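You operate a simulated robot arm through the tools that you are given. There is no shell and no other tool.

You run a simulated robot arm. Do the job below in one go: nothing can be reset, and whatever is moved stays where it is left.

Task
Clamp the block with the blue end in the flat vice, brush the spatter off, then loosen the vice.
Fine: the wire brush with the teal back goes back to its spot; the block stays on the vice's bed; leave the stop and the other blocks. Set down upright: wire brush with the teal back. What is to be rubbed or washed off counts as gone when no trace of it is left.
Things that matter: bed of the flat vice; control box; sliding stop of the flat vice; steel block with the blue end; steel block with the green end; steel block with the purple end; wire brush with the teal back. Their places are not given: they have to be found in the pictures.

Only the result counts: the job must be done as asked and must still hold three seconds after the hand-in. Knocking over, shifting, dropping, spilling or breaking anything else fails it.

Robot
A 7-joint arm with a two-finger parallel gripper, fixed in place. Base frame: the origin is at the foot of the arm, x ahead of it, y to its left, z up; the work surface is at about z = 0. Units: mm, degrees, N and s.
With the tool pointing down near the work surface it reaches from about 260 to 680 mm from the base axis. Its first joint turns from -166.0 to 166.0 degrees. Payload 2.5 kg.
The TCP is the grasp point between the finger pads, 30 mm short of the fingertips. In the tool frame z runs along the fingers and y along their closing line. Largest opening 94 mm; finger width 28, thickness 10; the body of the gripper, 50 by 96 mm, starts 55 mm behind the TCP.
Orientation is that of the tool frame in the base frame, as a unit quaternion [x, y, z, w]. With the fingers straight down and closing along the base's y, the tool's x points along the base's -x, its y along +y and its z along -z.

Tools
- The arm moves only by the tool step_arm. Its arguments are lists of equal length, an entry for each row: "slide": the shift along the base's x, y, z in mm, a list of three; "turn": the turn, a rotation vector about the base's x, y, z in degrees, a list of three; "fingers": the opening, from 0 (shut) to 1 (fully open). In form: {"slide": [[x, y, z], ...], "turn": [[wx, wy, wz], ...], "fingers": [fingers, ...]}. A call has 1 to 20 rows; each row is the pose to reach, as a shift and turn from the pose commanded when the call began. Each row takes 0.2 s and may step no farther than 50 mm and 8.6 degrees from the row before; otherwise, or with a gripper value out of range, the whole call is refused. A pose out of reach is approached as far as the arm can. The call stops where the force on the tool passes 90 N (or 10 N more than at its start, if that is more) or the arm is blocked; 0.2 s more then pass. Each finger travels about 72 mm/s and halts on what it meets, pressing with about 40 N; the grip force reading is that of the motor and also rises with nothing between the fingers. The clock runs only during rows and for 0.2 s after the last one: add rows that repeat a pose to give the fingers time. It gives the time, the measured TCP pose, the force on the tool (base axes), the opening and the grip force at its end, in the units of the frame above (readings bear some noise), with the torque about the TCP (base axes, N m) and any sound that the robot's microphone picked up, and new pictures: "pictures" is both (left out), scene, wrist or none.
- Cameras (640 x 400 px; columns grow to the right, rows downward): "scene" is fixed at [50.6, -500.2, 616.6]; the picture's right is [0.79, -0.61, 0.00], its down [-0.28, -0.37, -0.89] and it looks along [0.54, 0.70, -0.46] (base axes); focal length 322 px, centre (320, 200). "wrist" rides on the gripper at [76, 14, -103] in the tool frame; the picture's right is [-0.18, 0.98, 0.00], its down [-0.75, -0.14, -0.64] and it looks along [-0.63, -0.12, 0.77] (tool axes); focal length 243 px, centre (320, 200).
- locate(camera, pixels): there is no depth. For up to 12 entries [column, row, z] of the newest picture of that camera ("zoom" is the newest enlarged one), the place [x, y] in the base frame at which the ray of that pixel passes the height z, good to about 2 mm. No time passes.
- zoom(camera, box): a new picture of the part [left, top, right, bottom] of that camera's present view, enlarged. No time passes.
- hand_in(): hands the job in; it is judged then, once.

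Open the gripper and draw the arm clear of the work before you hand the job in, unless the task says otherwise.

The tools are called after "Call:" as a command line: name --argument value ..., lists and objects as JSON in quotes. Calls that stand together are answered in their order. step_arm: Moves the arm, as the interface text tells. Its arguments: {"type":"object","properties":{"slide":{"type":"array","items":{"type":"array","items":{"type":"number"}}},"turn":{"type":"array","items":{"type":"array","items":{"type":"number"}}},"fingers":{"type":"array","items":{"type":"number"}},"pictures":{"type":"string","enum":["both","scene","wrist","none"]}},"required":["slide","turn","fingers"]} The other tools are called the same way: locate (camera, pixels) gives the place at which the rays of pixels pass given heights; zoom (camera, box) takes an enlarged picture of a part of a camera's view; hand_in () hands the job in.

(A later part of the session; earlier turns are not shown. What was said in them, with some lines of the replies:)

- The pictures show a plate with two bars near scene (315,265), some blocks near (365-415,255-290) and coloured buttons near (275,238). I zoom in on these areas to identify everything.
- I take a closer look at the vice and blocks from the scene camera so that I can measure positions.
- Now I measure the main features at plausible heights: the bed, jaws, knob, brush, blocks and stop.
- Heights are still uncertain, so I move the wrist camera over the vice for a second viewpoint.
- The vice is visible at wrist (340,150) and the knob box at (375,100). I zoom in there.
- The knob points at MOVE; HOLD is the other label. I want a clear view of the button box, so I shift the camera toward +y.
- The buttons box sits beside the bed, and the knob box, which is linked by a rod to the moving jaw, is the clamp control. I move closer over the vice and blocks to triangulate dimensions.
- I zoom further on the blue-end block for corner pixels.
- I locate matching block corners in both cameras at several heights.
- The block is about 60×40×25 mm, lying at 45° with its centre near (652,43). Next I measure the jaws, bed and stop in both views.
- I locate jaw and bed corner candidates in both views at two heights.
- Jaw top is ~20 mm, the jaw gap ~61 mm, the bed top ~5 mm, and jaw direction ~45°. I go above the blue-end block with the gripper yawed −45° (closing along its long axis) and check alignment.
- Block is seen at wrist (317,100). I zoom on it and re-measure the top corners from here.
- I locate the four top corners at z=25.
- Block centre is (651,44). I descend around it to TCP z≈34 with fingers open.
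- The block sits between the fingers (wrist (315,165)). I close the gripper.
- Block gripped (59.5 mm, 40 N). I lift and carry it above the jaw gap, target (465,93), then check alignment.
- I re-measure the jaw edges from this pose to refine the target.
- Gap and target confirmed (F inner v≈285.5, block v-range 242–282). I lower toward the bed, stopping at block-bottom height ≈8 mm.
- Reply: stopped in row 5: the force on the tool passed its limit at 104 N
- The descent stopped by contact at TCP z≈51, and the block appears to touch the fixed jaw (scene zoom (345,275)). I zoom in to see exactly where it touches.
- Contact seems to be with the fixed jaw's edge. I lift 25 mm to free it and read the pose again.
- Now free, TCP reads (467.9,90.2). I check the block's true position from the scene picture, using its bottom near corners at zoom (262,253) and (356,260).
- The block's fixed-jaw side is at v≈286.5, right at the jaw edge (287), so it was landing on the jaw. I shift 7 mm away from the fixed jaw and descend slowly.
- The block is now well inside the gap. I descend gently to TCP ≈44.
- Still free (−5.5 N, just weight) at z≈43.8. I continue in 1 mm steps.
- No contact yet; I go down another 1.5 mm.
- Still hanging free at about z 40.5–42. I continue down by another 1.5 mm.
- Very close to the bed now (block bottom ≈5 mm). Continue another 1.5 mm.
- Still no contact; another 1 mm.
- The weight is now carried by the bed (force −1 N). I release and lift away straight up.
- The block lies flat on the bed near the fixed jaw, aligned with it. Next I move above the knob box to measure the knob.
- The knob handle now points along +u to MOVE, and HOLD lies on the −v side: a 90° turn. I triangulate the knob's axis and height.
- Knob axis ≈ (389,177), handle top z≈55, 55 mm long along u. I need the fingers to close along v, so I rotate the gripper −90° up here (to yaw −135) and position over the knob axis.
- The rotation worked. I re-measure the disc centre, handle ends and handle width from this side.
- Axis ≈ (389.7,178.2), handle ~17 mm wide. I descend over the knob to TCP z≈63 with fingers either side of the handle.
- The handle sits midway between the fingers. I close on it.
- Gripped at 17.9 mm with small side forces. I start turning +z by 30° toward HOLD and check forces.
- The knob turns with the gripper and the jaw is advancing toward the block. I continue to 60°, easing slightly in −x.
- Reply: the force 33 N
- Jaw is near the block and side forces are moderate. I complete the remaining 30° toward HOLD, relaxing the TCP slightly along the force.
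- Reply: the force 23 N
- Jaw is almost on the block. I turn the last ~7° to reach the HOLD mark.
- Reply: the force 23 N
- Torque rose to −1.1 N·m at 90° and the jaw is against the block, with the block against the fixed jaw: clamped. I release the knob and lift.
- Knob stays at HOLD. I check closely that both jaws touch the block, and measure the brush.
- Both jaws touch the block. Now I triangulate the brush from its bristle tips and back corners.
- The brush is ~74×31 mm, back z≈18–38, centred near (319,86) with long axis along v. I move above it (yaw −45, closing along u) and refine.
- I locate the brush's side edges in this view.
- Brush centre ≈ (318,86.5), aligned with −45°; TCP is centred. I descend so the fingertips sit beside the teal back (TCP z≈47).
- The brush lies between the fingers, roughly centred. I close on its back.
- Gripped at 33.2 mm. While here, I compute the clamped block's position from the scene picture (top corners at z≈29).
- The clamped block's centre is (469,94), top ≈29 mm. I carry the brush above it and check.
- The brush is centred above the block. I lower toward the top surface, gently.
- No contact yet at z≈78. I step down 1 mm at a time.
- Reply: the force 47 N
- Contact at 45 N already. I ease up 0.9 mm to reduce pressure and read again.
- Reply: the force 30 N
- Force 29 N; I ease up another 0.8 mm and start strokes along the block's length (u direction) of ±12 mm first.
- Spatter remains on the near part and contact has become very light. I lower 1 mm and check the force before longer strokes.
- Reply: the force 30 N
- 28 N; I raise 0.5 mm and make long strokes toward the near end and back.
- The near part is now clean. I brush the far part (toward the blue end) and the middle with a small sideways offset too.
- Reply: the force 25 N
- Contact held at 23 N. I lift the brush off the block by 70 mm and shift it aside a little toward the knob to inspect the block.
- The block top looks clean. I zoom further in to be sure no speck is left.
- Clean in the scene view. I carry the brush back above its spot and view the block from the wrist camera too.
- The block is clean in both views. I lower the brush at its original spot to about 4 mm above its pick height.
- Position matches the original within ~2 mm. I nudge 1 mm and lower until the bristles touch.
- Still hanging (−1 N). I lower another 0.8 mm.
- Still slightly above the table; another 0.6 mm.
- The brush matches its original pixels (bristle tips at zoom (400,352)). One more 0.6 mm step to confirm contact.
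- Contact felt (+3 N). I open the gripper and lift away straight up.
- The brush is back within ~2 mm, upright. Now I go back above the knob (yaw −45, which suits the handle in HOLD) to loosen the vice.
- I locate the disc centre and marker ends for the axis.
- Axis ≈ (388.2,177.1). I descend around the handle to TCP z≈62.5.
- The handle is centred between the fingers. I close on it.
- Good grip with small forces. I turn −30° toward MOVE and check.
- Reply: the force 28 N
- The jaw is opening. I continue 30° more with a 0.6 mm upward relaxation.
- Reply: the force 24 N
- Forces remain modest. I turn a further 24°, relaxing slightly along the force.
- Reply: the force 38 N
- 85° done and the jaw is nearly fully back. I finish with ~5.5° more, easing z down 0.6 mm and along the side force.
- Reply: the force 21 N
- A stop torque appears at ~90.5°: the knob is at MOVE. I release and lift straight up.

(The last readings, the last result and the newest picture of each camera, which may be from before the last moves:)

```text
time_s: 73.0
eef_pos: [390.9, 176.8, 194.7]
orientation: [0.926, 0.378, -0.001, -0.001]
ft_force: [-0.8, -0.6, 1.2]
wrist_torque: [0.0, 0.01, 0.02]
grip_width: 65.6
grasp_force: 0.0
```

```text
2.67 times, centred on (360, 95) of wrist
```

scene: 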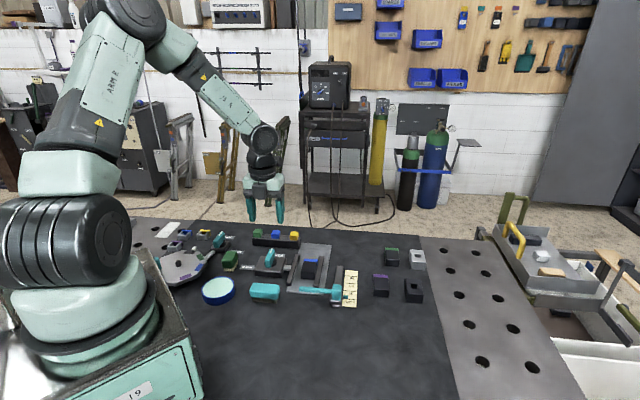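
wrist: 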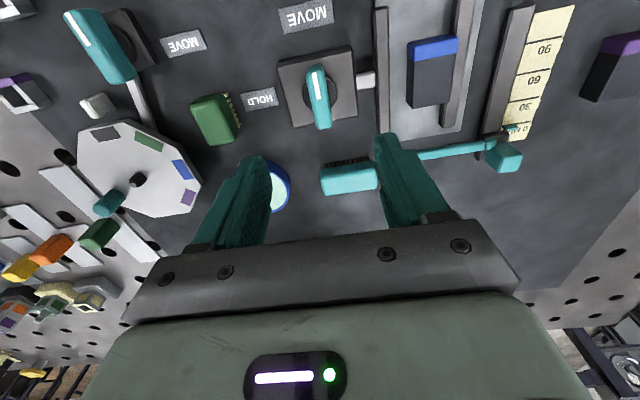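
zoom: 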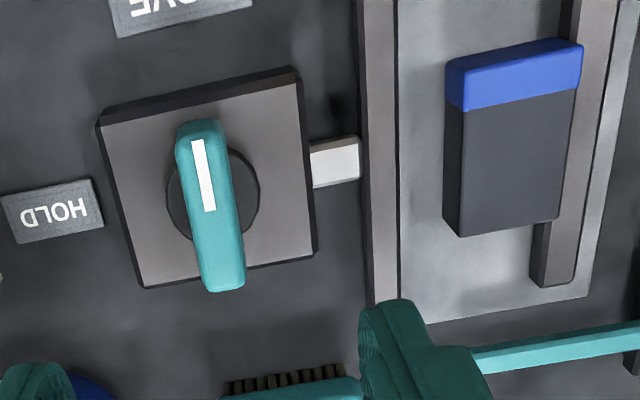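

The knob is at MOVE, the jaw is fully back, and the clean block rests on the bed. I raise the arm, open the gripper and draw it clear.

Call:
step_arm --slide '[[0, 0, 40], [0, 0, 80], [0, 0, 110], [0, -45, 110], [0, -90, 110], [0, -135, 110], [0, -180, 110], [0, -225, 110], [0, -250, 110], [0, -250, 110]]' --turn '[[0, 0, 8], [0, 0, 16], [0, 0, 24], [0, 0, 32], [0, 0, 40], [0, 0, 48], [0, 0, 56], [0, 0, 64], [0, 0, 72], [0, 0, 80]]' --fingers '[0.8, 1, 1, 1, 1, 1, 1, 1, 1, 1]'

Call:
zoom --camera "scene" --box '[240, 207.5, 440, 332.5]'

Call:
zoom --camera "scene" --box '[140, 215, 300, 315]'

Call:
zoom --camera "scene" --box '[295, 250, 325, 285]'

```text
time_s: 75.2
eef_pos: [389.8, -73.6, 303.6]
orientation: [0.465, 0.885, 0.0, 0.0]
ft_force: [0.7, -0.5, 0.4]
wrist_torque: [0.02, -0.02, 0.01]
grip_width: 93.9
grasp_force: 0.0
```

scene: 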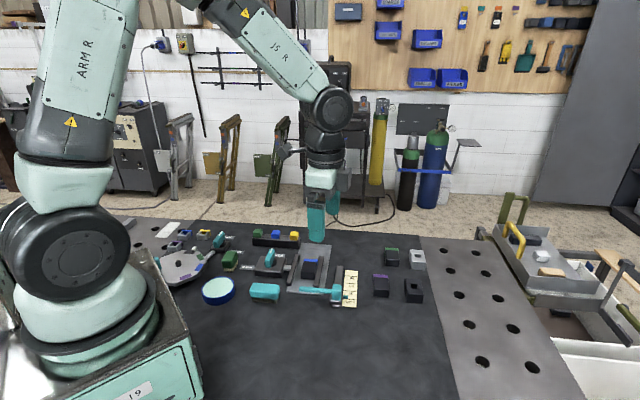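
wrist: 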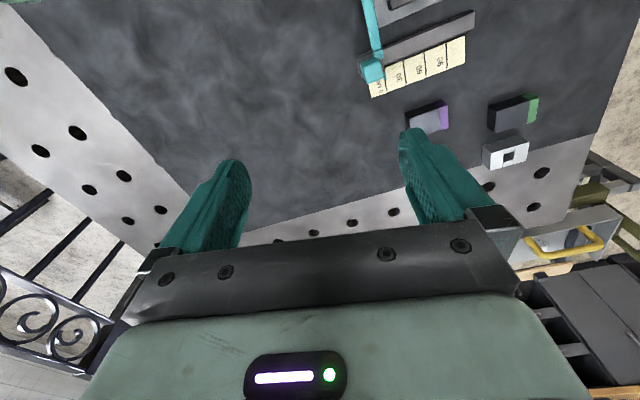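

```text
3.20 times, centred on (340, 270) of scene
```

zoom: 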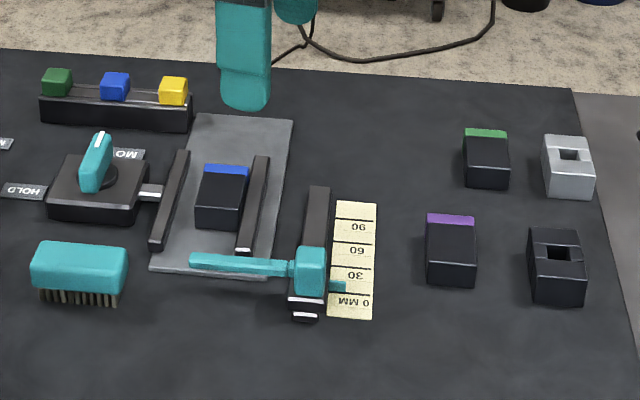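

```text
4.00 times, centred on (220, 265) of scene
```

zoom: 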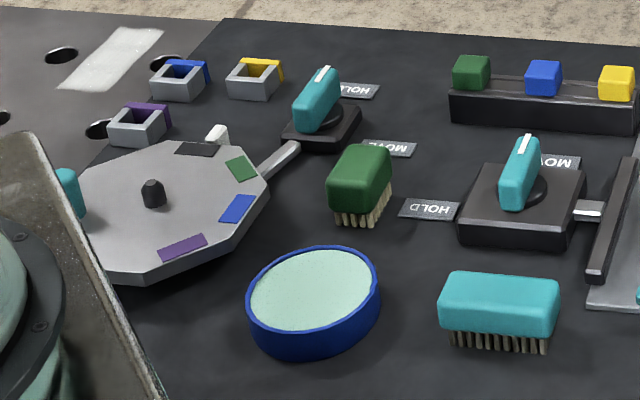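

```text
11.43 times, centred on (310, 268) of scene
```

zoom: 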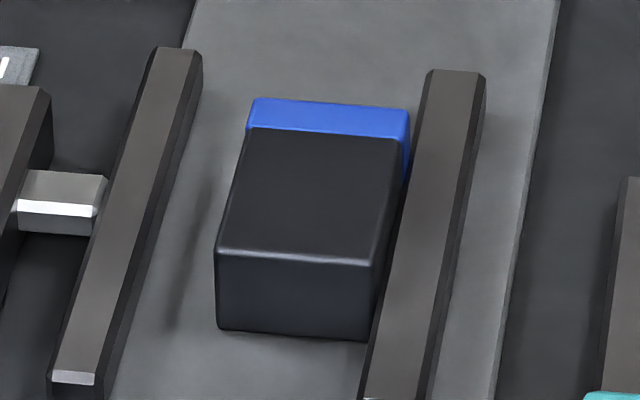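

The clean block is on the bed with the jaws open, and the brush is upright at its spot. The stop, the other blocks and everything else show at their original pixels, and the arm is clear, so I hand in.

Call:
hand_in

```text
The job is handed in.
```

The job is done and handed in; the result of the judging was not shown to me.

- **Clamping:** I set the blue-end block on the vice's bed and turned the knob to HOLD. Both jaws closed on the block.
- **Brushing:** I brushed the top with the teal-backed brush until no spatter showed in either the scene or the wrist camera.
- **Brush:** It is back upright on its spot, within about 2 mm of where it started.
- **Loosening:** I turned the knob back to MOVE. The jaw is fully open and the block is still on the bed.
- **Everything else:** The stop, the other blocks and the control box with the coloured buttons look unmoved in the final pictures.

On the first try at setting the block down, it came down on something, most likely the edge of the fixed jaw, and the arm stopped at 104 N. I lifted it, moved it about 7 mm clear of that jaw and lowered it again. The pictures afterwards showed nothing out of place.
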